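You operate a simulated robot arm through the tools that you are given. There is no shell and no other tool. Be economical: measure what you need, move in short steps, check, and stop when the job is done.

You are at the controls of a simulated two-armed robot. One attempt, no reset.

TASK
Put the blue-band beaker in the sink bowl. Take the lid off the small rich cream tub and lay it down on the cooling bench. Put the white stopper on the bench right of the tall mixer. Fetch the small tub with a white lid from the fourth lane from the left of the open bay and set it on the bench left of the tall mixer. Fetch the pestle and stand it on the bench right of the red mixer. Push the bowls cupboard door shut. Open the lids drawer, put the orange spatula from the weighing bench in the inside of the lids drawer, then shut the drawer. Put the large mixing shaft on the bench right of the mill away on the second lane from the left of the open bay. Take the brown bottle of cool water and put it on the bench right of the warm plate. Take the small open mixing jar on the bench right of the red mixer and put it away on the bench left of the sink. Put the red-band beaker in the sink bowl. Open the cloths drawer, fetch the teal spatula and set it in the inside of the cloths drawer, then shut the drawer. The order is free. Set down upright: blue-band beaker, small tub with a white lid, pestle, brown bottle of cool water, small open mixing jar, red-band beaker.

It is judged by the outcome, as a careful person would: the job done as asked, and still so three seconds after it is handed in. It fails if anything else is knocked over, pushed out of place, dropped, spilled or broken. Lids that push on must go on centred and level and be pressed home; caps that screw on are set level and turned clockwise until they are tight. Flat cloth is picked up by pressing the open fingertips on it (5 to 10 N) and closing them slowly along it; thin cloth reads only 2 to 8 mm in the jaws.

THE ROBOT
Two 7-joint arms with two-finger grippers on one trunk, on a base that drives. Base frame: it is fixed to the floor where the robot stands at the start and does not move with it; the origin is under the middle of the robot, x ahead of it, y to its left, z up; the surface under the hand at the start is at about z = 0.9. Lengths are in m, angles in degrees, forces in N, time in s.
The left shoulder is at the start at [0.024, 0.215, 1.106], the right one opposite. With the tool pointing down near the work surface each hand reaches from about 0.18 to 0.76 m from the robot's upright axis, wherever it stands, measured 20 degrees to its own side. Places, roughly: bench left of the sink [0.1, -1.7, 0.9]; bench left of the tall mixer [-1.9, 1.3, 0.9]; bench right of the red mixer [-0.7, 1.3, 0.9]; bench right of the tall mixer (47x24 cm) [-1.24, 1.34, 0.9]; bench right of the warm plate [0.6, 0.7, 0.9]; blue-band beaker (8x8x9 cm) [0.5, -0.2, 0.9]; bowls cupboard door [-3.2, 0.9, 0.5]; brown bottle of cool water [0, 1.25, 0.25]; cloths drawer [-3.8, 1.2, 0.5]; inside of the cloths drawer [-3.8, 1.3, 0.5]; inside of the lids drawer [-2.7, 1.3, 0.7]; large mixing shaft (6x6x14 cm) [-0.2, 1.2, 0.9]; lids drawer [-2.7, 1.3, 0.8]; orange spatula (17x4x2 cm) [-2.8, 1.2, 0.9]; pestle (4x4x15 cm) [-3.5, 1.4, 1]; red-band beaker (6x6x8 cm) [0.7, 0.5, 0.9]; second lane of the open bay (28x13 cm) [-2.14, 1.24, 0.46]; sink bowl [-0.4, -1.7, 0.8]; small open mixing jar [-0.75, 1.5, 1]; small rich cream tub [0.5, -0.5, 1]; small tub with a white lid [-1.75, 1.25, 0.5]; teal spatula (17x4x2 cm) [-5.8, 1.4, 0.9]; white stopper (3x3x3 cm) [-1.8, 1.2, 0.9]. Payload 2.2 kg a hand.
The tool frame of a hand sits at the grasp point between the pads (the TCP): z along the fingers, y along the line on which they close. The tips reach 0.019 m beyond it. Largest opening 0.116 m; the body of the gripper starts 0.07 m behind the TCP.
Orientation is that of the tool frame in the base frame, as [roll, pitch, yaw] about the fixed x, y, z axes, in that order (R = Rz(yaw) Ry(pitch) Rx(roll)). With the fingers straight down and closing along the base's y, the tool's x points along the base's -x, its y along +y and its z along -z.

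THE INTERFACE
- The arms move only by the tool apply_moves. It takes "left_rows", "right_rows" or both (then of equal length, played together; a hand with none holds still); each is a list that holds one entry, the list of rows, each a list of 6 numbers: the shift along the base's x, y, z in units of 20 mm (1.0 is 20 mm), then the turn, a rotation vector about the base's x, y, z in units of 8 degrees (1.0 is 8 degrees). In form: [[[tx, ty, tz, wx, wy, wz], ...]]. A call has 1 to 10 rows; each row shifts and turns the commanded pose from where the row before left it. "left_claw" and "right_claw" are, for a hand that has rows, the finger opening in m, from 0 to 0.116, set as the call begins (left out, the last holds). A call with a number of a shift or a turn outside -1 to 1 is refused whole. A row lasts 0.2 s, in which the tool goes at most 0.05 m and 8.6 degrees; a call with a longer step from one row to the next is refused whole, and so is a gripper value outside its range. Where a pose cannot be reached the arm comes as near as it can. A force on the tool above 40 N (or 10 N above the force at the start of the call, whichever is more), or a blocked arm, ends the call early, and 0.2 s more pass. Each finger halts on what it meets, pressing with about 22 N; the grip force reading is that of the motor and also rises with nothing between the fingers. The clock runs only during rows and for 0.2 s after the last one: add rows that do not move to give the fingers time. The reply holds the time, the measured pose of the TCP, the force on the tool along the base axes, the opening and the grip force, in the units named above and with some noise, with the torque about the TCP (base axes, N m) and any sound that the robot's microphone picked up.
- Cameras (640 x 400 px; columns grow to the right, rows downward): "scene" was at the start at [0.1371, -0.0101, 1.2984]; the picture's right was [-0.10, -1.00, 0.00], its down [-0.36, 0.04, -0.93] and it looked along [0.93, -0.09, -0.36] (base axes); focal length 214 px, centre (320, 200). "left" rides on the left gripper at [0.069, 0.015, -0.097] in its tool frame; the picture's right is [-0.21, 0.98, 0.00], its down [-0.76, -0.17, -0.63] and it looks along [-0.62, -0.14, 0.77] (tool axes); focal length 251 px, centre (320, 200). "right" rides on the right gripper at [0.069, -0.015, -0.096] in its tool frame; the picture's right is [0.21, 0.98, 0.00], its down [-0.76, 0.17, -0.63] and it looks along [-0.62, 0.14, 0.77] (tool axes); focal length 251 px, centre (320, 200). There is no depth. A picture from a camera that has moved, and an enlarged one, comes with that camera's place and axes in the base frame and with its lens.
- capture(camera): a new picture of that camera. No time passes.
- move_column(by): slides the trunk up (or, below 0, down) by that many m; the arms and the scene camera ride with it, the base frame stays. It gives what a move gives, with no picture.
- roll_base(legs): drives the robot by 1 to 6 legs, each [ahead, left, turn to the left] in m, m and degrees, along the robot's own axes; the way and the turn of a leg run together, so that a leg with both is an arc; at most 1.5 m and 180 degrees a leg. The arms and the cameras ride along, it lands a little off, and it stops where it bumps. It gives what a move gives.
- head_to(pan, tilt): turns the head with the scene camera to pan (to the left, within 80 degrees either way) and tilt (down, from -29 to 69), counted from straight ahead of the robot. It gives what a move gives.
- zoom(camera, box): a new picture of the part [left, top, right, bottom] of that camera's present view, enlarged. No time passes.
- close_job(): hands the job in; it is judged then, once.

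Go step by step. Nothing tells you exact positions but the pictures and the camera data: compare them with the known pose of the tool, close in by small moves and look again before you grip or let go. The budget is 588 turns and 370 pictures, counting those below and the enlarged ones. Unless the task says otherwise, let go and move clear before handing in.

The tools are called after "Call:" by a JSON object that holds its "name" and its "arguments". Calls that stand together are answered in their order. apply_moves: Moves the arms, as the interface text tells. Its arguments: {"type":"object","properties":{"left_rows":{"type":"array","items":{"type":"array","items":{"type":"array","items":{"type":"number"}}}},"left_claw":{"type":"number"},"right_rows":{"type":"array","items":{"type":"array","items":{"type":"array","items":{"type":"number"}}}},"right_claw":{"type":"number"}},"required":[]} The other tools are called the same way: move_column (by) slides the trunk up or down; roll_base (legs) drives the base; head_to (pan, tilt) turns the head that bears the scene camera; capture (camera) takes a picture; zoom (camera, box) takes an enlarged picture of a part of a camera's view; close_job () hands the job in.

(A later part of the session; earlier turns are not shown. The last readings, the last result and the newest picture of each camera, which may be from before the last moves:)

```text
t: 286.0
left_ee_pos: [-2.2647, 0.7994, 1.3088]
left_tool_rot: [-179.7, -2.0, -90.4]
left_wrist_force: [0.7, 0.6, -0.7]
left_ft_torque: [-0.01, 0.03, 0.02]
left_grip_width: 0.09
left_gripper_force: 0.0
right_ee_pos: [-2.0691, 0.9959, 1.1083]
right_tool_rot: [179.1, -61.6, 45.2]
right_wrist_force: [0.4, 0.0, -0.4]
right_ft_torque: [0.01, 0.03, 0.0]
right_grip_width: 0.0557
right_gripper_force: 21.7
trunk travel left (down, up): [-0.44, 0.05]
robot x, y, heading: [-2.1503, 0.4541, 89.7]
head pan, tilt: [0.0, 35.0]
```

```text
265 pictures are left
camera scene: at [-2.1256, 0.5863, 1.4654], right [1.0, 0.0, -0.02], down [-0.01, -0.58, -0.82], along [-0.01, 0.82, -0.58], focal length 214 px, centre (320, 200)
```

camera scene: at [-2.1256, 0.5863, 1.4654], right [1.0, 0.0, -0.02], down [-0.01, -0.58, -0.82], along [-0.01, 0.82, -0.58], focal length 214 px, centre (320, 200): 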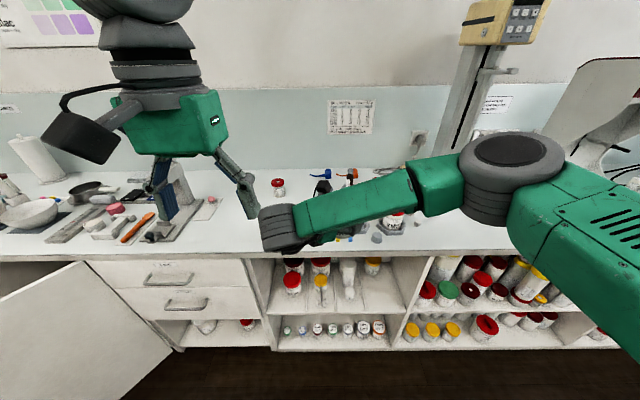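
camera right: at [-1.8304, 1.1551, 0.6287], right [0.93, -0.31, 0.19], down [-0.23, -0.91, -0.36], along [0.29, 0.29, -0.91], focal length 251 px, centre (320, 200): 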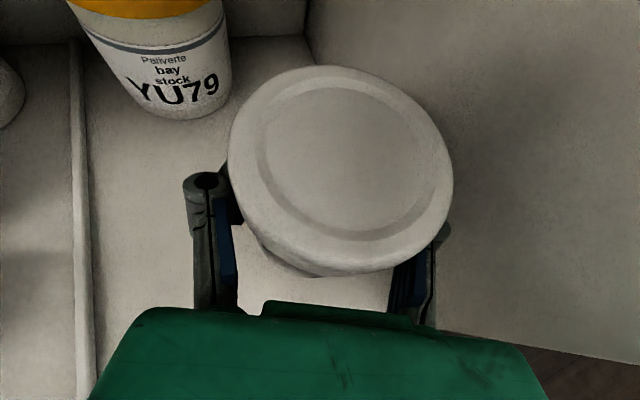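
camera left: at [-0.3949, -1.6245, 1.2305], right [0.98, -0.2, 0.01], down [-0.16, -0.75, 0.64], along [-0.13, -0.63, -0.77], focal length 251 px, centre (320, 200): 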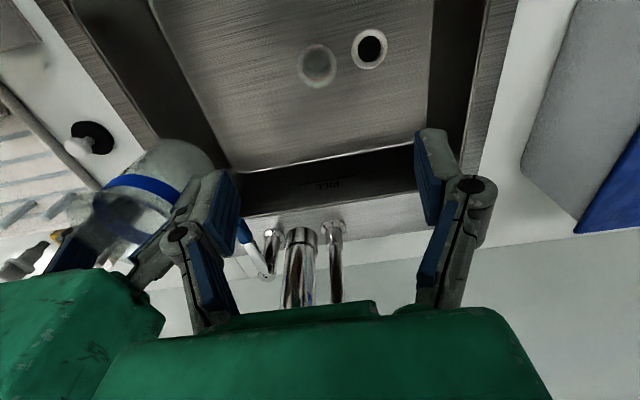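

The arm call was flagged as blocked while swaying. I'll wait to settle and check.

Call:
{"name": "apply_moves", "arguments": {"right_rows": [[[0, 0, 0, 0, 0, 0], [0, 0, 0, 0, 0, 0], [0, 0, 0, 0, 0, 0], [0, 0, 0, 0, 0, 0], [0, 0, 0, 0, 0, 0], [0, 0, 0, 0, 0, 0], [0, 0, 0, 0, 0, 0], [0, 0, 0, 0, 0, 0], [0, 0, 0, 0, 0, 0], [0, 0, 0, 0, 0, 0]]]}}

Call:
{"name": "capture", "arguments": {"camera": "right"}}

```text
t: 288.4
left_ee_pos: [-2.2031, 0.7895, 1.3224]
left_tool_rot: [177.7, -0.5, -90.7]
left_wrist_force: [1.4, -1.3, -1.0]
left_ft_torque: [0.03, 0.14, -0.01]
left_grip_width: 0.0898
left_gripper_force: 0.1
right_ee_pos: [-2.0153, 0.9868, 1.1075]
right_tool_rot: [-176.7, -59.9, 41.0]
right_wrist_force: [2.5, 0.1, -1.5]
right_ft_torque: [-0.02, 0.05, 0.03]
right_grip_width: 0.0558
right_gripper_force: 22.1
trunk travel left (down, up): [-0.44, 0.05]
robot x, y, heading: [-2.1507, 0.4528, 89.7]
head pan, tilt: [0.0, 35.0]
stopped in row 10 (right hand): the arm was blocked; the commanded pose is now the measured one
```

```text
264 pictures are left
camera right: at [-2.0589, 0.9614, 1.2142], right [0.76, -0.63, 0.16], down [-0.56, -0.76, -0.34], along [0.34, 0.17, -0.93], focal length 251 px, centre (320, 200)
```

right: 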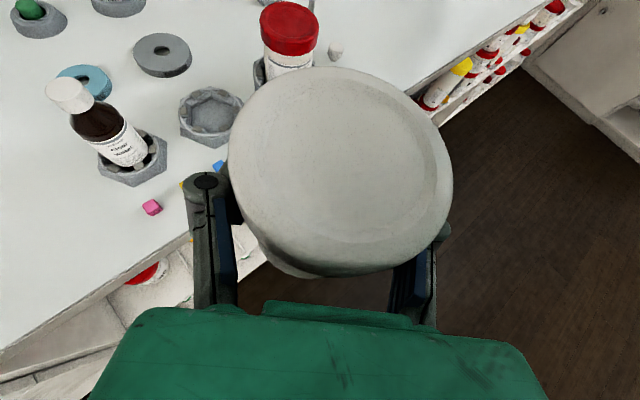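

Call:
{"name": "move_column", "arguments": {"by": -0.15}}

Call:
{"name": "head_to", "arguments": {"pan": -10, "tilt": 35}}

Call:
{"name": "head_to", "arguments": {"pan": 0, "tilt": 35}}

Call:
{"name": "head_to", "arguments": {"pan": -10, "tilt": 38}}

```text
t: 290.1
left_ee_pos: [-2.2168, 0.7902, 1.1737]
left_tool_rot: [178.5, -0.3, -90.8]
left_wrist_force: [0.4, -0.4, -0.1]
left_ft_torque: [0.03, 0.08, -0.04]
left_grip_width: 0.0899
left_gripper_force: 0.1
right_ee_pos: [-2.0311, 0.9876, 0.9597]
right_tool_rot: [-177.3, -60.4, 41.7]
right_wrist_force: [0.9, 0.1, 0.0]
right_ft_torque: [-0.06, 0.03, 0.01]
right_grip_width: 0.0562
right_gripper_force: 21.6
trunk travel left (down, up): [-0.29, 0.2]
robot x, y, heading: [-2.1501, 0.4539, 89.4]
head pan, tilt: [0.0, 35.0]
```

```text
t: 290.9
left_ee_pos: [-2.2707, 0.7924, 1.1675]
left_tool_rot: [-179.5, -0.8, -90.8]
left_wrist_force: [-0.5, -0.6, -0.3]
left_ft_torque: [-0.01, -0.02, 0.02]
left_grip_width: 0.0901
left_gripper_force: 0.1
right_ee_pos: [-2.0747, 0.9893, 0.9571]
right_tool_rot: [179.3, -61.4, 44.6]
right_wrist_force: [0.1, -0.2, -3.6]
right_ft_torque: [0.1, -0.1, 0.02]
right_grip_width: 0.0557
right_gripper_force: 21.4
trunk travel left (down, up): [-0.29, 0.2]
robot x, y, heading: [-2.1635, 0.45, 89.1]
head pan, tilt: [-10.0, 35.0]
```

```text
t: 291.6
left_ee_pos: [-2.2964, 0.7934, 1.1653]
left_tool_rot: [-178.5, -1.2, -90.4]
left_wrist_force: [-1.5, 0.6, 1.0]
left_ft_torque: [0.01, -0.09, -0.01]
left_grip_width: 0.0899
left_gripper_force: 0.0
right_ee_pos: [-2.0985, 0.9878, 0.9609]
right_tool_rot: [178.3, -62.3, 45.8]
right_wrist_force: [-2.2, -0.9, -2.0]
right_ft_torque: [0.04, -0.1, -0.03]
right_grip_width: 0.0557
right_gripper_force: 21.9
trunk travel left (down, up): [-0.29, 0.2]
robot x, y, heading: [-2.1661, 0.4513, 89.7]
head pan, tilt: [0.0, 35.0]
```

```text
t: 292.3
left_ee_pos: [-2.2687, 0.7912, 1.1636]
left_tool_rot: [-179.7, -1.7, -90.5]
left_wrist_force: [-1.0, -0.5, -0.2]
left_ft_torque: [0.01, -0.07, 0.05]
left_grip_width: 0.09
left_gripper_force: 0.0
right_ee_pos: [-2.0733, 0.9884, 0.9596]
right_tool_rot: [179.8, -61.6, 44.4]
right_wrist_force: [-0.7, 0.2, -0.5]
right_ft_torque: [0.04, -0.09, -0.05]
right_grip_width: 0.056
right_gripper_force: 22.0
trunk travel left (down, up): [-0.29, 0.2]
robot x, y, heading: [-2.1624, 0.4517, 89.5]
head pan, tilt: [-10.0, 38.0]
```

Still swaying; I'll simply wait.

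Call:
{"name": "apply_moves", "arguments": {"left_rows": [[[0, 0, 0, 0, 0, 0], [0, 0, 0, 0, 0, 0], [0, 0, 0, 0, 0, 0], [0, 0, 0, 0, 0, 0], [0, 0, 0, 0, 0, 0], [0, 0, 0, 0, 0, 0], [0, 0, 0, 0, 0, 0], [0, 0, 0, 0, 0, 0], [0, 0, 0, 0, 0, 0], [0, 0, 0, 0, 0, 0]]]}}

Call:
{"name": "apply_moves", "arguments": {"left_rows": [[[0, 0, 0, 0, 0, 0], [0, 0, 0, 0, 0, 0], [0, 0, 0, 0, 0, 0], [0, 0, 0, 0, 0, 0], [0, 0, 0, 0, 0, 0], [0, 0, 0, 0, 0, 0], [0, 0, 0, 0, 0, 0], [0, 0, 0, 0, 0, 0], [0, 0, 0, 0, 0, 0], [0, 0, 0, 0, 0, 0]]]}}

Call:
{"name": "apply_moves", "arguments": {"left_rows": [[[0, 0, 0, 0, 0, 0], [0, 0, 0, 0, 0, 0], [0, 0, 0, 0, 0, 0], [0, 0, 0, 0, 0, 0], [0, 0, 0, 0, 0, 0], [0, 0, 0, 0, 0, 0], [0, 0, 0, 0, 0, 0], [0, 0, 0, 0, 0, 0], [0, 0, 0, 0, 0, 0], [0, 0, 0, 0, 0, 0]]]}}

Call:
{"name": "apply_moves", "arguments": {"left_rows": [[[0, 0, 0, 0, 0, 0], [0, 0, 0, 0, 0, 0], [0, 0, 0, 0, 0, 0]]]}}

```text
t: 294.7
left_ee_pos: [-2.1907, 0.7892, 1.1701]
left_tool_rot: [177.0, -1.0, -90.9]
left_wrist_force: [0.8, 0.4, -1.9]
left_ft_torque: [0.0, 0.17, -0.01]
left_grip_width: 0.0901
left_gripper_force: 0.1
right_ee_pos: [-2.0052, 0.9866, 0.9552]
right_tool_rot: [-176.2, -59.5, 40.5]
right_wrist_force: [2.0, 0.8, -1.1]
right_ft_torque: [-0.01, 0.03, 0.03]
right_grip_width: 0.0557
right_gripper_force: 22.0
trunk travel left (down, up): [-0.29, 0.2]
robot x, y, heading: [-2.1448, 0.4527, 89.4]
head pan, tilt: [-10.0, 38.0]
stopped in row 10 (left hand): the arm was blocked; the commanded pose is now the measured one
```

```text
t: 296.9
left_ee_pos: [-2.2364, 0.788, 1.1707]
left_tool_rot: [179.2, -0.5, -90.8]
left_wrist_force: [-0.2, -0.5, 0.1]
left_ft_torque: [-0.01, -0.03, 0.01]
left_grip_width: 0.0901
left_gripper_force: 0.0
right_ee_pos: [-2.0462, 0.9863, 0.9593]
right_tool_rot: [-178.7, -61.0, 42.9]
right_wrist_force: [-1.0, 0.0, -1.7]
right_ft_torque: [0.05, -0.05, -0.01]
right_grip_width: 0.0559
right_gripper_force: 22.2
trunk travel left (down, up): [-0.29, 0.2]
robot x, y, heading: [-2.1559, 0.449, 89.6]
head pan, tilt: [-10.0, 38.0]
```

```text
t: 299.1
left_ee_pos: [-2.2252, 0.7891, 1.1663]
left_tool_rot: [178.7, -1.5, -90.9]
left_wrist_force: [-0.8, 1.0, -0.2]
left_ft_torque: [-0.03, -0.01, 0.04]
left_grip_width: 0.0901
left_gripper_force: 0.0
right_ee_pos: [-2.0362, 0.9874, 0.9578]
right_tool_rot: [-177.9, -60.6, 42.2]
right_wrist_force: [-1.1, -0.7, -1.0]
right_ft_torque: [0.01, -0.03, -0.01]
right_grip_width: 0.0562
right_gripper_force: 21.9
trunk travel left (down, up): [-0.29, 0.2]
robot x, y, heading: [-2.1519, 0.4475, 89.8]
head pan, tilt: [-10.0, 38.0]
```

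```text
t: 299.9
left_ee_pos: [-2.209, 0.7903, 1.1671]
left_tool_rot: [178.1, -1.4, -90.7]
left_wrist_force: [0.5, 0.0, -0.1]
left_ft_torque: [-0.01, 0.03, -0.02]
left_grip_width: 0.0899
left_gripper_force: 0.0
right_ee_pos: [-2.0215, 0.9875, 0.9582]
right_tool_rot: [-177.1, -60.2, 41.4]
right_wrist_force: [0.8, -0.3, -0.7]
right_ft_torque: [0.0, -0.01, 0.06]
right_grip_width: 0.0559
right_gripper_force: 21.5
trunk travel left (down, up): [-0.29, 0.2]
robot x, y, heading: [-2.1466, 0.4528, 89.6]
head pan, tilt: [-10.0, 38.0]
```

Call:
{"name": "roll_base", "arguments": {"legs": [[-0.02, 0, 0]]}}

Call:
{"name": "apply_moves", "arguments": {"left_rows": [[[0, 0, 0, 0, 0, 0], [0, 0, 0, 0, 0, 0], [0, 0, 0, 0, 0, 0]]]}}

Call:
{"name": "apply_moves", "arguments": {"left_rows": [[[0, 0, 0, 0, 0, 0], [0, 0, 0, 0, 0, 0]]]}}

Call:
{"name": "apply_moves", "arguments": {"left_rows": [[[0, 0, 0, 0, 0, 0]]]}}

```text
t: 300.7
left_ee_pos: [-2.1914, 0.7717, 1.1682]
left_tool_rot: [177.3, -1.5, -90.9]
left_wrist_force: [0.6, 0.9, 0.2]
left_ft_torque: [-0.02, 0.12, 0.03]
left_grip_width: 0.0901
left_gripper_force: 0.0
right_ee_pos: [-2.006, 0.9686, 0.9548]
right_tool_rot: [-176.5, -59.6, 40.7]
right_wrist_force: [1.1, 0.6, -1.4]
right_ft_torque: [-0.04, 0.03, 0.02]
right_grip_width: 0.0561
right_gripper_force: 21.7
trunk travel left (down, up): [-0.29, 0.2]
robot x, y, heading: [-2.1461, 0.4314, 89.2]
head pan, tilt: [-10.0, 38.0]
```

```text
t: 301.7
left_ee_pos: [-2.2528, 0.7638, 1.1577]
left_tool_rot: [-179.5, -2.6, -91.1]
left_wrist_force: [-2.3, 0.8, 0.7]
left_ft_torque: [-0.01, -0.1, -0.02]
left_grip_width: 0.0902
left_gripper_force: 0.1
right_ee_pos: [-2.0538, 0.9621, 0.9645]
right_tool_rot: [179.7, -62.1, 44.1]
right_wrist_force: [-1.1, -1.3, -0.8]
right_ft_torque: [0.04, -0.06, 0.01]
right_grip_width: 0.056
right_gripper_force: 22.2
trunk travel left (down, up): [-0.29, 0.2]
robot x, y, heading: [-2.1416, 0.4294, 89.7]
head pan, tilt: [-10.0, 38.0]
stopped in row 3 (left hand): the arm was blocked; the commanded pose is now the measured one
```

```text
t: 302.5
left_ee_pos: [-2.2406, 0.759, 1.1548]
left_tool_rot: [-179.6, -3.0, -91.2]
left_wrist_force: [-1.1, -1.3, 0.0]
left_ft_torque: [-0.02, -0.12, 0.02]
left_grip_width: 0.0901
left_gripper_force: 0.0
right_ee_pos: [-2.0437, 0.9588, 0.9653]
right_tool_rot: [-179.9, -61.9, 43.6]
right_wrist_force: [-1.5, -0.7, -1.5]
right_ft_torque: [0.01, -0.04, -0.02]
right_grip_width: 0.0558
right_gripper_force: 22.1
trunk travel left (down, up): [-0.29, 0.2]
robot x, y, heading: [-2.1326, 0.4348, 89.4]
head pan, tilt: [-10.0, 38.0]
stopped in row 2 (left hand): the arm was blocked; the commanded pose is now the measured one
```

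```text
t: 302.9
left_ee_pos: [-2.2077, 0.7606, 1.1607]
left_tool_rot: [179.1, -2.1, -91.3]
left_wrist_force: [0.1, 0.0, -0.3]
left_ft_torque: [0.02, 0.08, -0.02]
left_grip_width: 0.0901
left_gripper_force: 0.0
right_ee_pos: [-2.0119, 0.9591, 0.9649]
right_tool_rot: [-178.6, -61.6, 41.7]
right_wrist_force: [1.1, 0.1, -0.8]
right_ft_torque: [-0.01, 0.05, -0.02]
right_grip_width: 0.0563
right_gripper_force: 21.8
trunk travel left (down, up): [-0.29, 0.2]
robot x, y, heading: [-2.1254, 0.4306, 89.3]
head pan, tilt: [-10.0, 38.0]
```

Call:
{"name": "move_column", "arguments": {"by": 0.001}}

Call:
{"name": "move_column", "arguments": {"by": -0.001}}

Call:
{"name": "move_column", "arguments": {"by": 0.001}}

Call:
{"name": "move_column", "arguments": {"by": -0.001}}

```text
t: 303.4
left_ee_pos: [-2.2528, 0.7599, 1.1565]
left_tool_rot: [-179.2, -2.8, -91.1]
left_wrist_force: [-0.6, 0.0, -0.4]
left_ft_torque: [0.0, -0.08, 0.02]
left_grip_width: 0.0898
left_gripper_force: 0.1
right_ee_pos: [-2.0542, 0.9588, 0.9673]
right_tool_rot: [179.4, -62.4, 44.3]
right_wrist_force: [-0.6, -0.9, -1.1]
right_ft_torque: [0.04, -0.06, 0.03]
right_grip_width: 0.0558
right_gripper_force: 21.9
trunk travel left (down, up): [-0.291, 0.199]
robot x, y, heading: [-2.1361, 0.4305, 89.7]
head pan, tilt: [-10.0, 38.0]
```

```text
t: 303.9
left_ee_pos: [-2.1894, 0.7599, 1.1595]
left_tool_rot: [178.1, -2.5, -91.2]
left_wrist_force: [0.4, 0.1, 0.0]
left_ft_torque: [0.03, 0.06, -0.01]
left_grip_width: 0.0901
left_gripper_force: 0.1
right_ee_pos: [-1.9964, 0.9591, 0.9625]
right_tool_rot: [-177.4, -60.8, 40.9]
right_wrist_force: [0.1, 0.1, -1.2]
right_ft_torque: [0.01, -0.02, -0.01]
right_grip_width: 0.0557
right_gripper_force: 21.8
trunk travel left (down, up): [-0.29, 0.2]
robot x, y, heading: [-2.1222, 0.4305, 89.2]
head pan, tilt: [-10.0, 38.0]
```

```text
t: 304.4
left_ee_pos: [-2.2489, 0.7596, 1.1589]
left_tool_rot: [-179.4, -2.4, -91.1]
left_wrist_force: [0.0, -0.2, 0.9]
left_ft_torque: [0.02, -0.04, 0.0]
left_grip_width: 0.0901
left_gripper_force: 0.1
right_ee_pos: [-2.0495, 0.9585, 0.9681]
right_tool_rot: [179.3, -62.7, 44.1]
right_wrist_force: [-0.7, -0.5, -0.9]
right_ft_torque: [0.02, -0.08, -0.01]
right_grip_width: 0.0557
right_gripper_force: 22.1
trunk travel left (down, up): [-0.291, 0.199]
robot x, y, heading: [-2.1341, 0.4291, 89.3]
head pan, tilt: [-10.0, 38.0]
```

```text
t: 304.9
left_ee_pos: [-2.2147, 0.7613, 1.1565]
left_tool_rot: [179.1, -2.9, -91.3]
left_wrist_force: [0.0, 0.0, -0.8]
left_ft_torque: [0.01, 0.03, -0.01]
left_grip_width: 0.0901
left_gripper_force: 0.1
right_ee_pos: [-2.0201, 0.9597, 0.962]
right_tool_rot: [-178.3, -61.2, 42.2]
right_wrist_force: [1.0, -1.0, -1.4]
right_ft_torque: [0.04, -0.02, -0.03]
right_grip_width: 0.0557
right_gripper_force: 21.9
trunk travel left (down, up): [-0.29, 0.2]
robot x, y, heading: [-2.1287, 0.4297, 89.4]
head pan, tilt: [-10.0, 38.0]
```

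Call:
{"name": "apply_moves", "arguments": {"right_rows": [[[0, 0, 0, 0, 0, 0], [0, 0, 0, 0, 0, 0], [0, 0, 0, 0, 0, 0], [0, 0, 0, 0, 0, 0], [0, 0, 0, 0, 0, 0], [0, 0, 0, 0, 0, 0], [0, 0, 0, 0, 0, 0], [0, 0, 0, 0, 0, 0], [0, 0, 0, 0, 0, 0], [0, 0, 0, 0, 0, 0]]]}}

Call:
{"name": "apply_moves", "arguments": {"right_rows": [[[0, 0, 0, 0, 0, 0], [0, 0, 0, 0, 0, 0], [0, 0, 0, 0, 0, 0], [0, 0, 0, 0, 0, 0], [0, 0, 0, 0, 0, 0], [0, 0, 0, 0, 0, 0], [0, 0, 0, 0, 0, 0], [0, 0, 0, 0, 0, 0], [0, 0, 0, 0, 0, 0], [0, 0, 0, 0, 0, 0]]]}}

Call:
{"name": "apply_moves", "arguments": {"right_rows": [[[0, 0, 0, 0, 0, 0], [0, 0, 0, 0, 0, 0]]]}}

```text
t: 307.1
left_ee_pos: [-2.2146, 0.7596, 1.1617]
left_tool_rot: [179.2, -2.1, -91.3]
left_wrist_force: [0.2, 0.5, -0.2]
left_ft_torque: [0.07, 0.03, -0.01]
left_grip_width: 0.0898
left_gripper_force: 0.0
right_ee_pos: [-2.0187, 0.9577, 0.9656]
right_tool_rot: [-178.9, -61.7, 42.1]
right_wrist_force: [1.0, 0.8, -1.9]
right_ft_torque: [0.04, 0.0, -0.01]
right_grip_width: 0.056
right_gripper_force: 21.7
trunk travel left (down, up): [-0.29, 0.2]
robot x, y, heading: [-2.125, 0.4333, 89.4]
head pan, tilt: [-10.0, 38.0]
```

```text
t: 309.3
left_ee_pos: [-2.246, 0.7603, 1.154]
left_tool_rot: [-179.5, -2.9, -91.1]
left_wrist_force: [-0.7, 0.7, 0.5]
left_ft_torque: [0.0, -0.07, -0.03]
left_grip_width: 0.0901
left_gripper_force: 0.1
right_ee_pos: [-2.0483, 0.9601, 0.9655]
right_tool_rot: [179.8, -62.1, 44.1]
right_wrist_force: [-1.6, -0.8, -2.3]
right_ft_torque: [0.05, -0.04, -0.04]
right_grip_width: 0.0559
right_gripper_force: 22.1
trunk travel left (down, up): [-0.29, 0.2]
robot x, y, heading: [-2.1313, 0.4315, 89.2]
head pan, tilt: [-10.0, 38.0]
```

```text
t: 310.1
left_ee_pos: [-2.2349, 0.7588, 1.1527]
left_tool_rot: [-179.7, -3.2, -91.3]
left_wrist_force: [-1.0, -0.3, -0.3]
left_ft_torque: [-0.01, -0.1, 0.03]
left_grip_width: 0.0902
left_gripper_force: 0.0
right_ee_pos: [-2.0377, 0.9577, 0.9654]
right_tool_rot: [-179.7, -61.7, 43.6]
right_wrist_force: [0.0, -0.2, -1.8]
right_ft_torque: [0.01, -0.01, -0.06]
right_grip_width: 0.0557
right_gripper_force: 21.8
trunk travel left (down, up): [-0.29, 0.2]
robot x, y, heading: [-2.1297, 0.4308, 89.4]
head pan, tilt: [-10.0, 38.0]
stopped in row 2 (right hand): the arm was blocked; the commanded pose is now the measured one
```

The 45° yaw seems to put the right arm near a limit and keeps it oscillating. I'll turn it back toward its earlier angle.

Call:
{"name": "apply_moves", "arguments": {"right_rows": [[[0, 0, 0, 0, 0, 1], [0, 0, 0, 0, 0, 1], [0, 0, 0, 0, 0, 1], [0, 0, 0.5, 0, 0, 1], [0, 0, 0.5, 0, 0, 1], [0, 0, 0.5, 0, 0, 0.6], [0, 0, 0.5, 0, 0, 0]]]}}

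Call:
{"name": "apply_moves", "arguments": {"right_rows": [[[0, 0, 1, 0, 0, 0], [0, 0, 1, 0, 0, 0], [0, 0, 1, 0, 0, 0], [0, 0, 1, 0, 0, 0], [0, 0, 0, 0, 0, 0], [0, 0, 0, 0, 0, 0], [0, 0, 0, 0, 0, 0], [0, 0, 0, 0, 0, 0], [0, 0, 0, 0, 0, 0], [0, 0, 0, 0, 0, 0]]]}}

Call:
{"name": "apply_moves", "arguments": {"right_rows": [[[0, 0, 0, 0, 0, 0], [0, 0, 0, 0, 0, 0]]]}}

Call:
{"name": "apply_moves", "arguments": {"right_rows": [[[0, 0, 0, 0, 0, 0]]]}}

```text
t: 311.7
left_ee_pos: [-2.2142, 0.7578, 1.1539]
left_tool_rot: [179.3, -3.3, -91.5]
left_wrist_force: [0.0, -0.1, -0.1]
left_ft_torque: [-0.02, 0.03, 0.03]
left_grip_width: 0.0899
left_gripper_force: 0.0
right_ee_pos: [-2.0179, 0.9565, 1.0055]
right_tool_rot: [-178.6, -61.8, 87.0]
right_wrist_force: [0.1, -1.1, -1.0]
right_ft_torque: [0.04, 0.03, 0.04]
right_grip_width: 0.0559
right_gripper_force: 21.5
trunk travel left (down, up): [-0.29, 0.2]
robot x, y, heading: [-2.1245, 0.4294, 89.4]
head pan, tilt: [-10.0, 38.0]
```

```text
t: 313.9
left_ee_pos: [-2.2144, 0.7571, 1.1574]
left_tool_rot: [179.4, -2.6, -91.4]
left_wrist_force: [0.3, -0.4, -0.9]
left_ft_torque: [-0.02, 0.01, 0.0]
left_grip_width: 0.0899
left_gripper_force: 0.1
right_ee_pos: [-2.0172, 0.9568, 1.0858]
right_tool_rot: [-178.7, -61.9, 87.0]
right_wrist_force: [0.4, -0.6, -1.3]
right_ft_torque: [-0.01, -0.01, 0.02]
right_grip_width: 0.0558
right_gripper_force: 21.3
trunk travel left (down, up): [-0.29, 0.2]
robot x, y, heading: [-2.1279, 0.4311, 89.3]
head pan, tilt: [-10.0, 38.0]
```

```text
t: 314.7
left_ee_pos: [-2.2352, 0.7538, 1.1551]
left_tool_rot: [-179.8, -3.2, -91.2]
left_wrist_force: [0.3, 0.9, 0.1]
left_ft_torque: [0.0, 0.02, -0.01]
left_grip_width: 0.0899
left_gripper_force: 0.0
right_ee_pos: [-2.0393, 0.954, 1.0884]
right_tool_rot: [-179.9, -62.1, 88.4]
right_wrist_force: [1.0, -0.5, -0.1]
right_ft_torque: [0.03, 0.01, 0.02]
right_grip_width: 0.0555
right_gripper_force: 21.9
trunk travel left (down, up): [-0.29, 0.2]
robot x, y, heading: [-2.13, 0.4315, 89.3]
head pan, tilt: [-10.0, 38.0]
stopped in row 2 (right hand): the arm was blocked; the commanded pose is now the measured one
```

```text
t: 315.1
left_ee_pos: [-2.222, 0.7544, 1.1521]
left_tool_rot: [179.5, -3.6, -91.2]
left_wrist_force: [1.0, 0.3, -0.3]
left_ft_torque: [0.01, 0.03, 0.0]
left_grip_width: 0.0901
left_gripper_force: 0.1
right_ee_pos: [-2.0257, 0.9546, 1.0863]
right_tool_rot: [-178.7, -62.0, 87.2]
right_wrist_force: [1.0, 1.3, -1.0]
right_ft_torque: [0.01, 0.01, 0.02]
right_grip_width: 0.0558
right_gripper_force: 21.7
trunk travel left (down, up): [-0.29, 0.2]
robot x, y, heading: [-2.1297, 0.4321, 89.2]
head pan, tilt: [-10.0, 38.0]
```

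Call:
{"name": "apply_moves", "arguments": {"right_rows": [[[0, 0, 0, 0, 0, 0], [0, 0, 0, 0, 0, 0], [0, 0, 0, 0, 0, 0], [0, 0, 0, 0, 0, 0], [0, 0, 0, 0, 0, 0], [0, 0, 0, 0, 0, 0], [0, 0, 0, 0, 0, 0], [0, 0, 0, 0, 0, 0], [0, 0, 0, 0, 0, 0], [0, 0, 0, 0, 0, 0]]]}}

Call:
{"name": "apply_moves", "arguments": {"right_rows": [[[0, 0, 0, 0, 0, 0], [0, 0, 0, 0, 0, 0], [0, 0, 0, 0, 0, 0], [0, 0, 0, 0, 0, 0], [0, 0, 0, 0, 0, 0], [0, 0, 0, 0, 0, 0], [0, 0, 0, 0, 0, 0], [0, 0, 0, 0, 0, 0], [0, 0, 0, 0, 0, 0], [0, 0, 0, 0, 0, 0]]]}}

Call:
{"name": "capture", "arguments": {"camera": "right"}}

```text
t: 317.3
left_ee_pos: [-2.2325, 0.7536, 1.1556]
left_tool_rot: [-179.9, -3.3, -91.2]
left_wrist_force: [-0.4, 0.0, -0.1]
left_ft_torque: [0.0, 0.01, -0.01]
left_grip_width: 0.0902
left_gripper_force: 0.1
right_ee_pos: [-2.0366, 0.9542, 1.0885]
right_tool_rot: [-179.6, -62.0, 88.0]
right_wrist_force: [0.0, 0.0, -1.3]
right_ft_torque: [-0.02, 0.0, 0.0]
right_grip_width: 0.0555
right_gripper_force: 21.5
trunk travel left (down, up): [-0.29, 0.2]
robot x, y, heading: [-2.1288, 0.4335, 89.6]
head pan, tilt: [-10.0, 38.0]
```

```text
t: 319.5
left_ee_pos: [-2.2348, 0.754, 1.1517]
left_tool_rot: [-179.8, -3.7, -91.2]
left_wrist_force: [0.8, 0.2, -0.3]
left_ft_torque: [0.0, 0.03, 0.0]
left_grip_width: 0.0901
left_gripper_force: 0.1
right_ee_pos: [-2.0372, 0.9542, 1.0885]
right_tool_rot: [-179.7, -62.0, 88.4]
right_wrist_force: [-0.4, 0.5, -0.8]
right_ft_torque: [0.0, -0.02, 0.02]
right_grip_width: 0.0557
right_gripper_force: 22.2
trunk travel left (down, up): [-0.29, 0.2]
robot x, y, heading: [-2.133, 0.435, 89.6]
head pan, tilt: [-10.0, 38.0]
```

```text
263 pictures are left
camera right: at [-2.0534, 0.9017, 1.193], right [0.98, 0.07, 0.19], down [0.14, -0.92, -0.37], along [0.15, 0.39, -0.91], focal length 251 px, centre (320, 200)
```

right: 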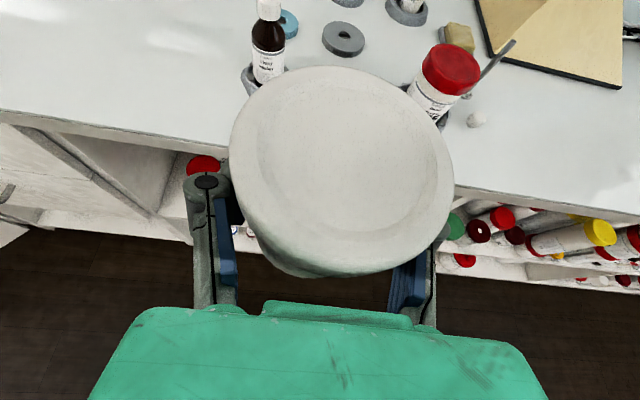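

Settled. I'll drive straight ahead 0.12 m (single leg), then yaw to 55° and approach the spot from the left-front at a safe height.

Call:
{"name": "roll_base", "arguments": {"legs": [[0.12, 0, 0]]}}

Call:
{"name": "apply_moves", "arguments": {"right_rows": [[[0, 0, 0, 0, 0, -1], [0, 0, 0, 0, 0, -1], [0, 0, 0, 0, 0, -1], [0, 0, 0, 0, 0, -1], [0, 0, 0, 0, 0, 0], [0, 0, 0, 0, 0, 0]]], "left_rows": [[[0, 0, 0, 0, -0.45, 0], [0, 0, 0, 0, 0, 0], [0, 0, 0, 0, 0, 0], [0, 0, 0, 0, 0, 0], [0, 0, 0, 0, 0, 0], [0, 0, 0, 0, 0, 0]]]}}

Call:
{"name": "capture", "arguments": {"camera": "right"}}

```text
t: 320.8
left_ee_pos: [-2.2338, 0.8731, 1.1547]
left_tool_rot: [-179.8, -3.1, -91.3]
left_wrist_force: [0.0, 0.1, -0.4]
left_ft_torque: [0.01, 0.01, -0.03]
left_grip_width: 0.0898
left_gripper_force: 0.0
right_ee_pos: [-2.0378, 1.0742, 1.0876]
right_tool_rot: [-179.8, -62.1, 88.4]
right_wrist_force: [-0.1, -0.1, -1.4]
right_ft_torque: [0.06, -0.02, 0.0]
right_grip_width: 0.0554
right_gripper_force: 21.7
trunk travel left (down, up): [-0.29, 0.2]
robot x, y, heading: [-2.1274, 0.5492, 89.4]
head pan, tilt: [-10.0, 38.0]
```

```text
t: 322.1
left_ee_pos: [-2.238, 0.8703, 1.1555]
left_tool_rot: [-176.2, -3.0, -91.2]
left_wrist_force: [-1.4, -0.4, -0.7]
left_ft_torque: [0.01, -0.09, 0.01]
left_grip_width: 0.0901
left_gripper_force: 0.0
right_ee_pos: [-2.0428, 1.0699, 1.0891]
right_tool_rot: [-179.6, -62.4, 56.3]
right_wrist_force: [0.0, -0.3, -0.9]
right_ft_torque: [0.05, -0.03, -0.03]
right_grip_width: 0.0554
right_gripper_force: 21.6
trunk travel left (down, up): [-0.29, 0.2]
robot x, y, heading: [-2.1347, 0.5506, 89.6]
head pan, tilt: [-10.0, 38.0]
```

```text
262 pictures are left
camera right: at [-2.0826, 1.0334, 1.1941], right [0.87, -0.46, 0.19], down [-0.36, -0.85, -0.38], along [0.33, 0.26, -0.91], focal length 251 px, centre (320, 200)
```

right: 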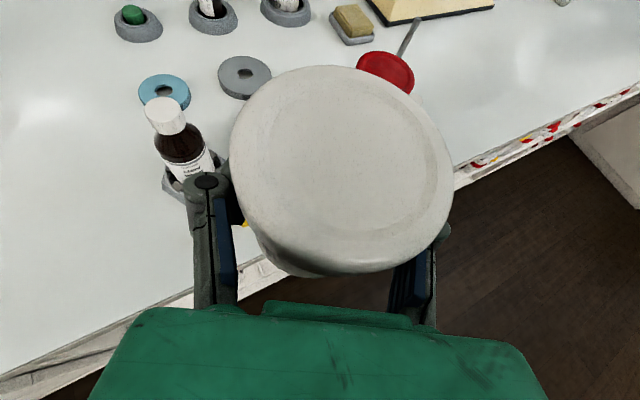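

The straight path would brush YM57 or the bottle, so I'll set the tub down temporarily at the free area at about [-2.235, 1.15] and regrip it more steeply. Turning the hand there.

Call:
{"name": "apply_moves", "arguments": {"right_rows": [[[-1, 0, 0, 0, 0, 1], [-1, 0, 0, 0, 0, 1], [-1, 0, 0, 0, 0, 1], [-1, 0, 0, 0, 0, 1], [-1, 0, 0, 0, 0, 1], [-1, 0, 0, 0, 0, 1], [-1, 0.5, 0, 0, 0, 0], [-1, 0.5, 0, 0, 0, 0], [-1, 1, 0, 0, 0, 0], [-0.6, 1, 0, 0, 0, 0]]], "left_rows": [[[-1, -1, 0.5, 0, 0, 0], [-1, -1, 0.5, 0, 0, 0], [-1, -1, 0.5, 0, 0, 0], [-1, -1, 0.5, 0, 0, 0], [-1, -1, 0.5, 0, 0, 0], [-1, 0, 0.5, 0, 0, 0], [-1, 0, 0, 0, 0, 0], [-1, 0, 0, 0, 0, 0], [-1, 0, 0, 0, 0, 0], [-1, 0, 0, 0, 0, 0]]]}}

Call:
{"name": "capture", "arguments": {"camera": "right"}}

Call:
{"name": "capture", "arguments": {"camera": "scene"}}

```text
t: 324.4
left_ee_pos: [-2.4067, 0.7705, 1.2195]
left_tool_rot: [-177.6, -2.9, -91.5]
left_wrist_force: [-0.6, -0.3, -0.1]
left_ft_torque: [0.01, 0.04, -0.03]
left_grip_width: 0.09
left_gripper_force: 0.0
right_ee_pos: [-2.2031, 1.131, 1.0894]
right_tool_rot: [-177.2, -62.3, 102.0]
right_wrist_force: [0.7, 0.5, -0.6]
right_ft_torque: [-0.03, 0.02, 0.1]
right_grip_width: 0.0557
right_gripper_force: 21.8
trunk travel left (down, up): [-0.29, 0.2]
robot x, y, heading: [-2.1287, 0.5466, 89.3]
head pan, tilt: [-10.0, 38.0]
```

```text
261 pictures are left
camera right: at [-2.2009, 1.0762, 1.1945], right [0.93, 0.34, 0.17], down [0.38, -0.84, -0.38], along [0.01, 0.42, -0.91], focal length 251 px, centre (320, 200)
```

right: 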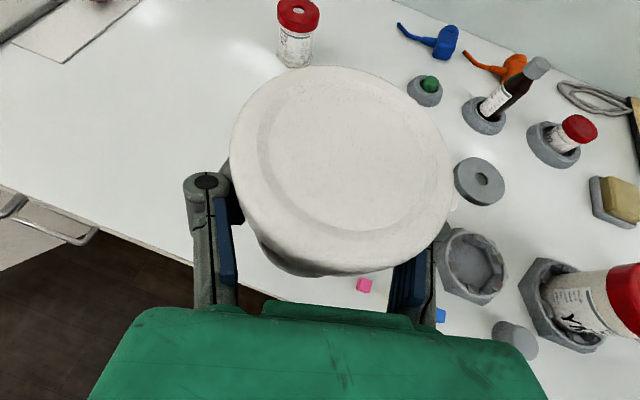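

```text
260 pictures are left
camera scene: at [-2.1019, 0.6767, 1.3112], right [0.98, -0.18, 0.0], down [-0.12, -0.61, -0.79], along [0.14, 0.77, -0.62], focal length 214 px, centre (320, 200)
```

scene: 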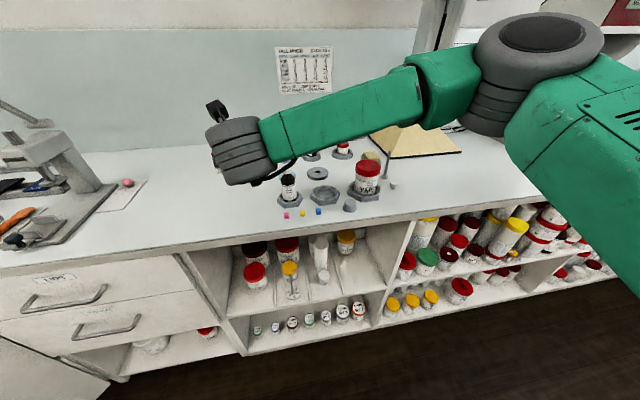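

Call:
{"name": "apply_moves", "arguments": {"right_rows": [[[-1, 0, 0, 0, 0, 0], [-1, 0, 0, 0, 0, 0], [-0.4, 0.4, 0, 0, 0, 0], [0, 0.4, 0, 0, 0, 0], [0, 0, 0, 0, 0, 0], [0, 0, 0, 0, 0, 0], [0, 0, 0, 0, 0, 0], [0, 0, 0, 0, 0, 0], [0, 0, 0, 0, 0, 0], [0, 0, 0, 0, 0, 0]]]}}

Call:
{"name": "apply_moves", "arguments": {"right_rows": [[[0, 0, 0, 0, 0, 0], [0, 0, 0, 0, 0, 0], [0, 0, 0, 0, 0, 0], [0, 0, 0, 0, 0, 0], [0, 0, 0, 0, 0, 0], [0, 0, 0, 0, 0, 0]]]}}

Call:
{"name": "capture", "arguments": {"camera": "right"}}

```text
t: 326.6
left_ee_pos: [-2.4415, 0.7693, 1.2126]
left_tool_rot: [-175.9, -2.9, -91.3]
left_wrist_force: [0.1, -0.3, -0.7]
left_ft_torque: [0.02, -0.14, 0.0]
left_grip_width: 0.09
left_gripper_force: 0.1
right_ee_pos: [-2.2866, 1.1459, 1.085]
right_tool_rot: [179.8, -62.0, 104.6]
right_wrist_force: [-0.7, 0.0, -1.8]
right_ft_torque: [-0.04, -0.08, -0.09]
right_grip_width: 0.0555
right_gripper_force: 22.2
trunk travel left (down, up): [-0.29, 0.2]
robot x, y, heading: [-2.133, 0.5475, 89.4]
head pan, tilt: [-10.0, 38.0]
```

```text
t: 327.9
left_ee_pos: [-2.4068, 0.7706, 1.2189]
left_tool_rot: [-177.4, -3.0, -91.4]
left_wrist_force: [-0.1, -0.3, 0.7]
left_ft_torque: [0.0, 0.03, -0.02]
left_grip_width: 0.0901
left_gripper_force: 0.1
right_ee_pos: [-2.2513, 1.1467, 1.0911]
right_tool_rot: [-177.4, -62.4, 102.0]
right_wrist_force: [0.7, -0.6, -1.5]
right_ft_torque: [0.01, 0.03, 0.02]
right_grip_width: 0.0557
right_gripper_force: 22.1
trunk travel left (down, up): [-0.29, 0.2]
robot x, y, heading: [-2.1275, 0.5483, 89.1]
head pan, tilt: [-10.0, 38.0]
```

```text
259 pictures are left
camera right: at [-2.2497, 1.0918, 1.1953], right [0.93, 0.34, 0.17], down [0.38, -0.84, -0.38], along [0.01, 0.42, -0.91], focal length 251 px, centre (320, 200)
```

right: 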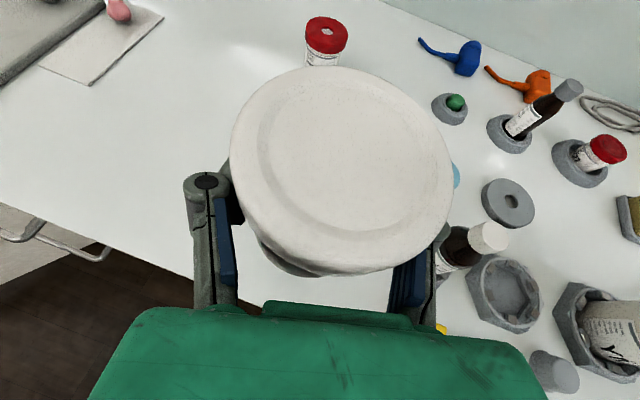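

Call:
{"name": "apply_moves", "arguments": {"right_rows": [[[0, 0, 0, 0, 0, 0], [0, 0, 0, 0, 0, 0], [0, 0, 0, 0, 0, 0], [0, 0, 0, 0, 0, 0], [0, 0, 0, 0, 0, 0], [0, 0, 0, 0, 0, 0], [0, 0, 0, 0, 0, 0], [0, 0, 0, 0, 0, 0], [0, 0, 0, 0, 0, 0], [0, 0, 0, 0, 0, 0]]]}}

Call:
{"name": "apply_moves", "arguments": {"right_rows": [[[0, 0, -0.5, 0, 0, 0], [0, 0, -0.5, 0, 0, 0], [0, 0, -0.5, 0, 0, 0], [0, 0, -0.5, 0, 0, 0], [0, 0, -0.5, 0, 0, 0], [0, 0, -0.5, 0, 0, 0], [0, 0, -0.5, 0, 0, 0], [0, 0, -0.5, 0, 0, 0], [0, 0, -0.5, 0, 0, 0], [0, 0, -0.5, 0, 0, 0]]]}}

Call:
{"name": "apply_moves", "arguments": {"right_rows": [[[0, 0, 0, 0, 0, 0], [0, 0, 0, 0, 0, 0], [0, 0, 0, 0, 0, 0]]]}}

Call:
{"name": "apply_moves", "arguments": {"right_rows": [[[0, 0, 0, 0, 0, 0], [0, 0, 0, 0, 0, 0]]]}}

```text
t: 330.1
left_ee_pos: [-2.4331, 0.7701, 1.2139]
left_tool_rot: [-176.3, -2.8, -91.3]
left_wrist_force: [-0.1, -0.1, 0.2]
left_ft_torque: [-0.01, -0.01, -0.01]
left_grip_width: 0.0903
left_gripper_force: 0.0
right_ee_pos: [-2.2781, 1.1479, 1.0881]
right_tool_rot: [-179.5, -62.0, 104.1]
right_wrist_force: [-0.4, 0.8, -1.6]
right_ft_torque: [0.05, -0.05, -0.02]
right_grip_width: 0.0552
right_gripper_force: 22.2
trunk travel left (down, up): [-0.29, 0.2]
robot x, y, heading: [-2.1306, 0.5483, 89.3]
head pan, tilt: [-10.0, 38.0]
```

```text
t: 332.4
left_ee_pos: [-2.4186, 0.7699, 1.2168]
left_tool_rot: [-177.0, -2.9, -91.3]
left_wrist_force: [0.3, 0.0, -0.4]
left_ft_torque: [0.03, 0.04, -0.04]
left_grip_width: 0.0898
left_gripper_force: 0.0
right_ee_pos: [-2.2637, 1.1468, 0.9886]
right_tool_rot: [-178.3, -62.2, 102.9]
right_wrist_force: [0.2, -0.4, -1.1]
right_ft_torque: [-0.01, -0.03, 0.03]
right_grip_width: 0.0555
right_gripper_force: 22.1
trunk travel left (down, up): [-0.29, 0.2]
robot x, y, heading: [-2.1305, 0.5488, 89.4]
head pan, tilt: [-10.0, 38.0]
```

```text
t: 333.1
left_ee_pos: [-2.4146, 0.7718, 1.2181]
left_tool_rot: [-177.0, -2.8, -91.3]
left_wrist_force: [0.1, -0.2, -0.4]
left_ft_torque: [0.01, 0.03, -0.01]
left_grip_width: 0.0902
left_gripper_force: 0.0
right_ee_pos: [-2.26, 1.1466, 0.9894]
right_tool_rot: [-177.9, -62.3, 102.4]
right_wrist_force: [-0.4, -0.4, -1.6]
right_ft_torque: [0.02, 0.01, 0.02]
right_grip_width: 0.0553
right_gripper_force: 21.7
trunk travel left (down, up): [-0.29, 0.2]
robot x, y, heading: [-2.1248, 0.549, 89.1]
head pan, tilt: [-10.0, 38.0]
```

```text
t: 333.8
left_ee_pos: [-2.4158, 0.771, 1.2169]
left_tool_rot: [-177.2, -2.8, -91.2]
left_wrist_force: [0.6, -0.4, 0.0]
left_ft_torque: [-0.02, 0.05, 0.01]
left_grip_width: 0.09
left_gripper_force: 0.0
right_ee_pos: [-2.2606, 1.1469, 0.9899]
right_tool_rot: [-178.1, -62.2, 102.7]
right_wrist_force: [0.0, 0.0, -1.2]
right_ft_torque: [-0.02, 0.04, 0.01]
right_grip_width: 0.0557
right_gripper_force: 21.8
trunk travel left (down, up): [-0.29, 0.2]
robot x, y, heading: [-2.1238, 0.5468, 89.5]
head pan, tilt: [-10.0, 38.0]
```

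Settled. Lower to the bench.

Call:
{"name": "apply_moves", "arguments": {"right_rows": [[[0, 0, -0.6, 0, 0, 0], [0, 0, -0.6, 0, 0, 0], [0, 0, -0.6, 0, 0, 0], [0, 0, -0.4, 0, 0, 0], [0, 0, -0.2, 0, 0, 0], [0, 0, -0.2, 0, 0, 0], [0, 0, -0.2, 0, 0, 0], [0, 0, -0.2, 0, 0, 0], [0, 0, 0, 0, 0, 0]]]}}

Call:
{"name": "capture", "arguments": {"camera": "right"}}

```text
t: 335.8
left_ee_pos: [-2.4205, 0.7703, 1.2153]
left_tool_rot: [-177.0, -2.9, -91.3]
left_wrist_force: [0.7, -0.8, 0.5]
left_ft_torque: [0.01, 0.03, 0.01]
left_grip_width: 0.0904
left_gripper_force: 0.2
right_ee_pos: [-2.2645, 1.1459, 0.9291]
right_tool_rot: [-178.3, -62.2, 103.1]
right_wrist_force: [-0.2, 0.2, 0.0]
right_ft_torque: [0.02, 0.02, 0.02]
right_grip_width: 0.0556
right_gripper_force: 22.3
trunk travel left (down, up): [-0.29, 0.2]
robot x, y, heading: [-2.1308, 0.5489, 89.6]
head pan, tilt: [-10.0, 38.0]
```

```text
258 pictures are left
camera right: at [-2.2637, 1.0913, 1.034], right [0.92, 0.34, 0.18], down [0.38, -0.84, -0.38], along [0.02, 0.42, -0.91], focal length 251 px, centre (320, 200)
```

right: 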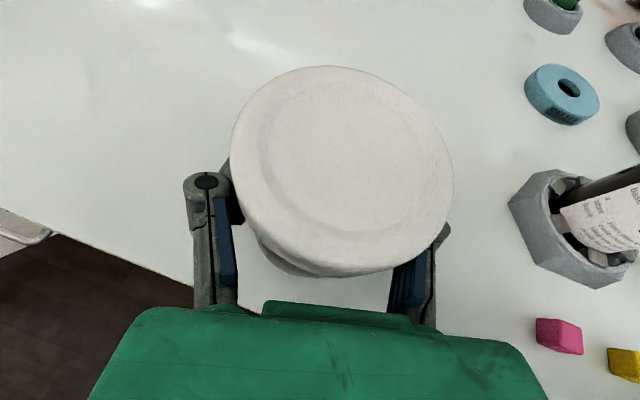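

Call:
{"name": "apply_moves", "arguments": {"right_rows": [[[0, 0, -0.15, 0, 0, 0], [0, 0, -0.15, 0, 0, 0], [0, 0, -0.1, 0, 0, 0], [0, 0, 0, 0, 0, 0]]]}}

```text
t: 336.8
left_ee_pos: [-2.424, 0.7692, 1.2157]
left_tool_rot: [-176.7, -2.9, -91.3]
left_wrist_force: [0.1, 0.2, 0.9]
left_ft_torque: [-0.01, -0.05, 0.02]
left_grip_width: 0.0899
left_gripper_force: 0.0
right_ee_pos: [-2.2677, 1.1474, 0.9227]
right_tool_rot: [-179.0, -62.4, 103.4]
right_wrist_force: [6.0, 1.0, 17.7]
right_ft_torque: [-0.13, -0.22, 0.01]
right_grip_width: 0.0556
right_gripper_force: 22.2
trunk travel left (down, up): [-0.29, 0.2]
robot x, y, heading: [-2.1296, 0.5505, 89.5]
head pan, tilt: [-10.0, 38.0]
```

Call:
{"name": "apply_moves", "arguments": {"right_rows": [[[0, 0, 0.1, 0, 0, 0], [0, 0, 0, 0, 0, 0], [0.1, -0.42, 0.25, 0, 0, 0], [0.2, -0.84, 0.5, 0, 0, 0], [0.2, -0.84, 0.5, 0, 0, 0], [0.2, -0.84, 0.7, 0, 0, 0], [0.2, -0.84, 0.9, 0, 0, 0], [0, 0, 1, 0, 0, -0.8], [0, 0, 1, 0, 0, -0.8], [0, 0, 1, 0, 0, 0]]], "right_claw": 0.095}}

Call:
{"name": "apply_moves", "arguments": {"right_rows": [[[0, 0, 0.5, -1, 0, 0], [0, 0.5, 0, -1, 0, 0], [0, 0.5, 0, -1, 0, 0], [0, 0.5, 0, -1, 0, 0], [0, 0.5, 0, -0.2, 0, 0], [0, 0, 0, 0, 0, 0], [0, 0, 0, 0, 0, 0], [0, 0, 0, 0, 0, 0]]]}}

Call:
{"name": "capture", "arguments": {"camera": "right"}}

```text
t: 338.9
left_ee_pos: [-2.4235, 0.7707, 1.2159]
left_tool_rot: [-176.9, -2.9, -91.3]
left_wrist_force: [1.1, 0.1, -0.2]
left_ft_torque: [-0.01, -0.01, -0.02]
left_grip_width: 0.09
left_gripper_force: 0.1
right_ee_pos: [-2.2493, 1.0698, 1.0404]
right_tool_rot: [-178.8, -62.2, 90.5]
right_wrist_force: [-0.5, -0.3, 0.4]
right_ft_torque: [0.01, -0.01, 0.01]
right_grip_width: 0.0955
right_gripper_force: 0.0
trunk travel left (down, up): [-0.29, 0.2]
robot x, y, heading: [-2.1314, 0.5544, 89.4]
head pan, tilt: [-10.0, 38.0]
```

```text
t: 340.8
left_ee_pos: [-2.423, 0.7706, 1.216]
left_tool_rot: [-176.9, -2.8, -91.3]
left_wrist_force: [0.0, 0.6, 0.3]
left_ft_torque: [-0.02, 0.01, 0.0]
left_grip_width: 0.0899
left_gripper_force: 0.0
right_ee_pos: [-2.2498, 1.1118, 1.05]
right_tool_rot: [-178.4, -28.6, 90.3]
right_wrist_force: [0.5, 0.4, -0.7]
right_ft_torque: [0.04, -0.04, 0.04]
right_grip_width: 0.095
right_gripper_force: 0.1
trunk travel left (down, up): [-0.29, 0.2]
robot x, y, heading: [-2.1302, 0.5467, 89.6]
head pan, tilt: [-10.0, 38.0]
```

```text
257 pictures are left
camera right: at [-2.2611, 1.1253, 1.1672], right [0.98, 0.21, 0.08], down [0.19, -0.96, 0.19], along [0.11, -0.17, -0.98], focal length 251 px, centre (320, 200)
```

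right: 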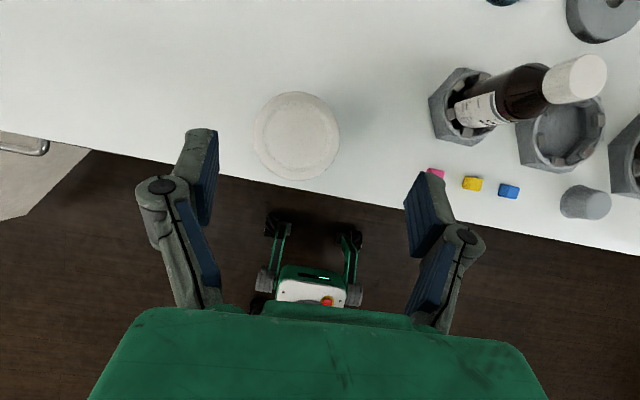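

Call:
{"name": "apply_moves", "arguments": {"right_rows": [[[-0.45, 0, -0.5, 0, 0, 0], [-0.4, 0.3, -1, 0, 0, 0], [0, 0.3, -1, 0, 0, 0], [0, 0.3, -1, 0, 0, 0], [0, 0.35, -1, 0, 0, 0], [0, 0.3, -1, 0, 0, 0], [0, 0, 0, 0, 0, 0]]]}}

Call:
{"name": "capture", "arguments": {"camera": "right"}}

```text
t: 342.4
left_ee_pos: [-2.4227, 0.7704, 1.216]
left_tool_rot: [-176.7, -2.9, -91.4]
left_wrist_force: [0.2, -0.3, 0.3]
left_ft_torque: [0.03, -0.02, 0.01]
left_grip_width: 0.0903
left_gripper_force: 0.0
right_ee_pos: [-2.266, 1.1417, 0.9405]
right_tool_rot: [-178.4, -28.7, 90.3]
right_wrist_force: [0.4, -0.3, -0.4]
right_ft_torque: [-0.01, 0.01, 0.01]
right_grip_width: 0.0949
right_gripper_force: 0.1
trunk travel left (down, up): [-0.29, 0.2]
robot x, y, heading: [-2.1312, 0.5478, 89.6]
head pan, tilt: [-10.0, 38.0]
```

```text
256 pictures are left
camera right: at [-2.2783, 1.1561, 1.0568], right [0.98, 0.21, 0.08], down [0.19, -0.96, 0.19], along [0.12, -0.17, -0.98], focal length 251 px, centre (320, 200)
```

right: 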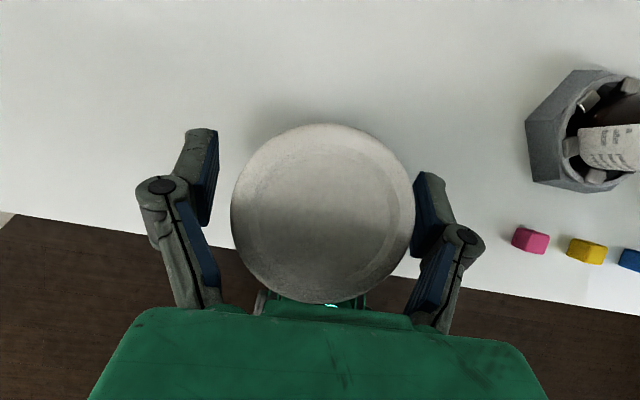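

Call:
{"name": "apply_moves", "arguments": {"right_rows": [[[0, -0.5, 0, 0, 0, 0], [0, 0, 0, 0, 0, 0]]]}}

Call:
{"name": "apply_moves", "arguments": {"right_rows": [[[0, 0, 0, 0, 0, 0], [0, 0, 0, 0, 0, 0], [0, 0, 0, 0, 0, 0]]], "right_claw": 0.03}}

Call:
{"name": "apply_moves", "arguments": {"right_rows": [[[0, 0, 0.2, 0, 0, 0], [0, 0, 0.4, 0, 0, 0], [0, 0, 0.6, 0, 0, 0], [0, 0, 0.6, 0, 0, 0], [0, 0, 0, 0, 0, 0]]]}}

Call:
{"name": "capture", "arguments": {"camera": "right"}}

```text
t: 342.9
left_ee_pos: [-2.4236, 0.7711, 1.2158]
left_tool_rot: [-176.8, -2.8, -91.4]
left_wrist_force: [-0.3, 0.7, 0.3]
left_ft_torque: [-0.04, -0.02, 0.01]
left_grip_width: 0.0901
left_gripper_force: 0.0
right_ee_pos: [-2.2662, 1.133, 0.9398]
right_tool_rot: [-178.4, -28.6, 90.3]
right_wrist_force: [-0.5, 0.2, -0.8]
right_ft_torque: [0.0, 0.01, 0.0]
right_grip_width: 0.095
right_gripper_force: 0.1
trunk travel left (down, up): [-0.29, 0.2]
robot x, y, heading: [-2.1269, 0.5495, 89.4]
head pan, tilt: [-10.0, 38.0]
```

```text
t: 343.8
left_ee_pos: [-2.425, 0.7703, 1.2166]
left_tool_rot: [-176.8, -2.9, -91.3]
left_wrist_force: [0.9, -0.2, 0.4]
left_ft_torque: [0.0, 0.02, -0.04]
left_grip_width: 0.0898
left_gripper_force: 0.1
right_ee_pos: [-2.2664, 1.1322, 0.9403]
right_tool_rot: [-178.4, -28.5, 90.3]
right_wrist_force: [0.0, 0.1, 0.3]
right_ft_torque: [0.0, -0.02, 0.0]
right_grip_width: 0.0633
right_gripper_force: 21.7
trunk travel left (down, up): [-0.29, 0.2]
robot x, y, heading: [-2.1322, 0.5506, 89.6]
head pan, tilt: [-10.0, 38.0]
```

```text
t: 344.9
left_ee_pos: [-2.4236, 0.7712, 1.2165]
left_tool_rot: [-176.7, -3.0, -91.3]
left_wrist_force: [0.0, 0.9, -0.1]
left_ft_torque: [0.02, -0.01, 0.02]
left_grip_width: 0.0898
left_gripper_force: 0.1
right_ee_pos: [-2.2672, 1.1328, 0.9755]
right_tool_rot: [-178.4, -28.6, 90.2]
right_wrist_force: [0.1, -0.1, -1.3]
right_ft_torque: [-0.01, -0.02, 0.02]
right_grip_width: 0.0632
right_gripper_force: 21.9
trunk travel left (down, up): [-0.29, 0.2]
robot x, y, heading: [-2.1325, 0.5442, 89.2]
head pan, tilt: [-10.0, 38.0]
```

```text
255 pictures are left
camera right: at [-2.2786, 1.1462, 1.0929], right [0.98, 0.21, 0.08], down [0.19, -0.96, 0.19], along [0.12, -0.17, -0.98], focal length 251 px, centre (320, 200)
```

right: 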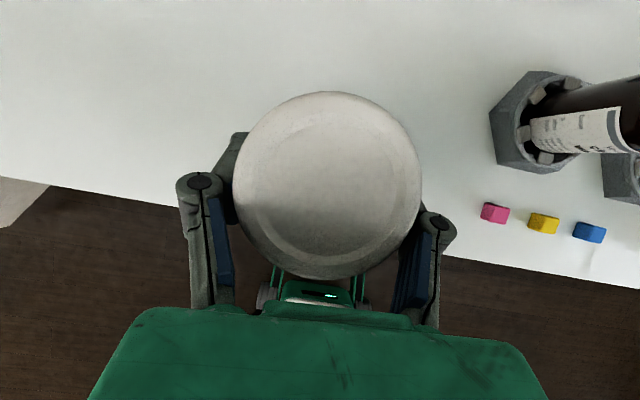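

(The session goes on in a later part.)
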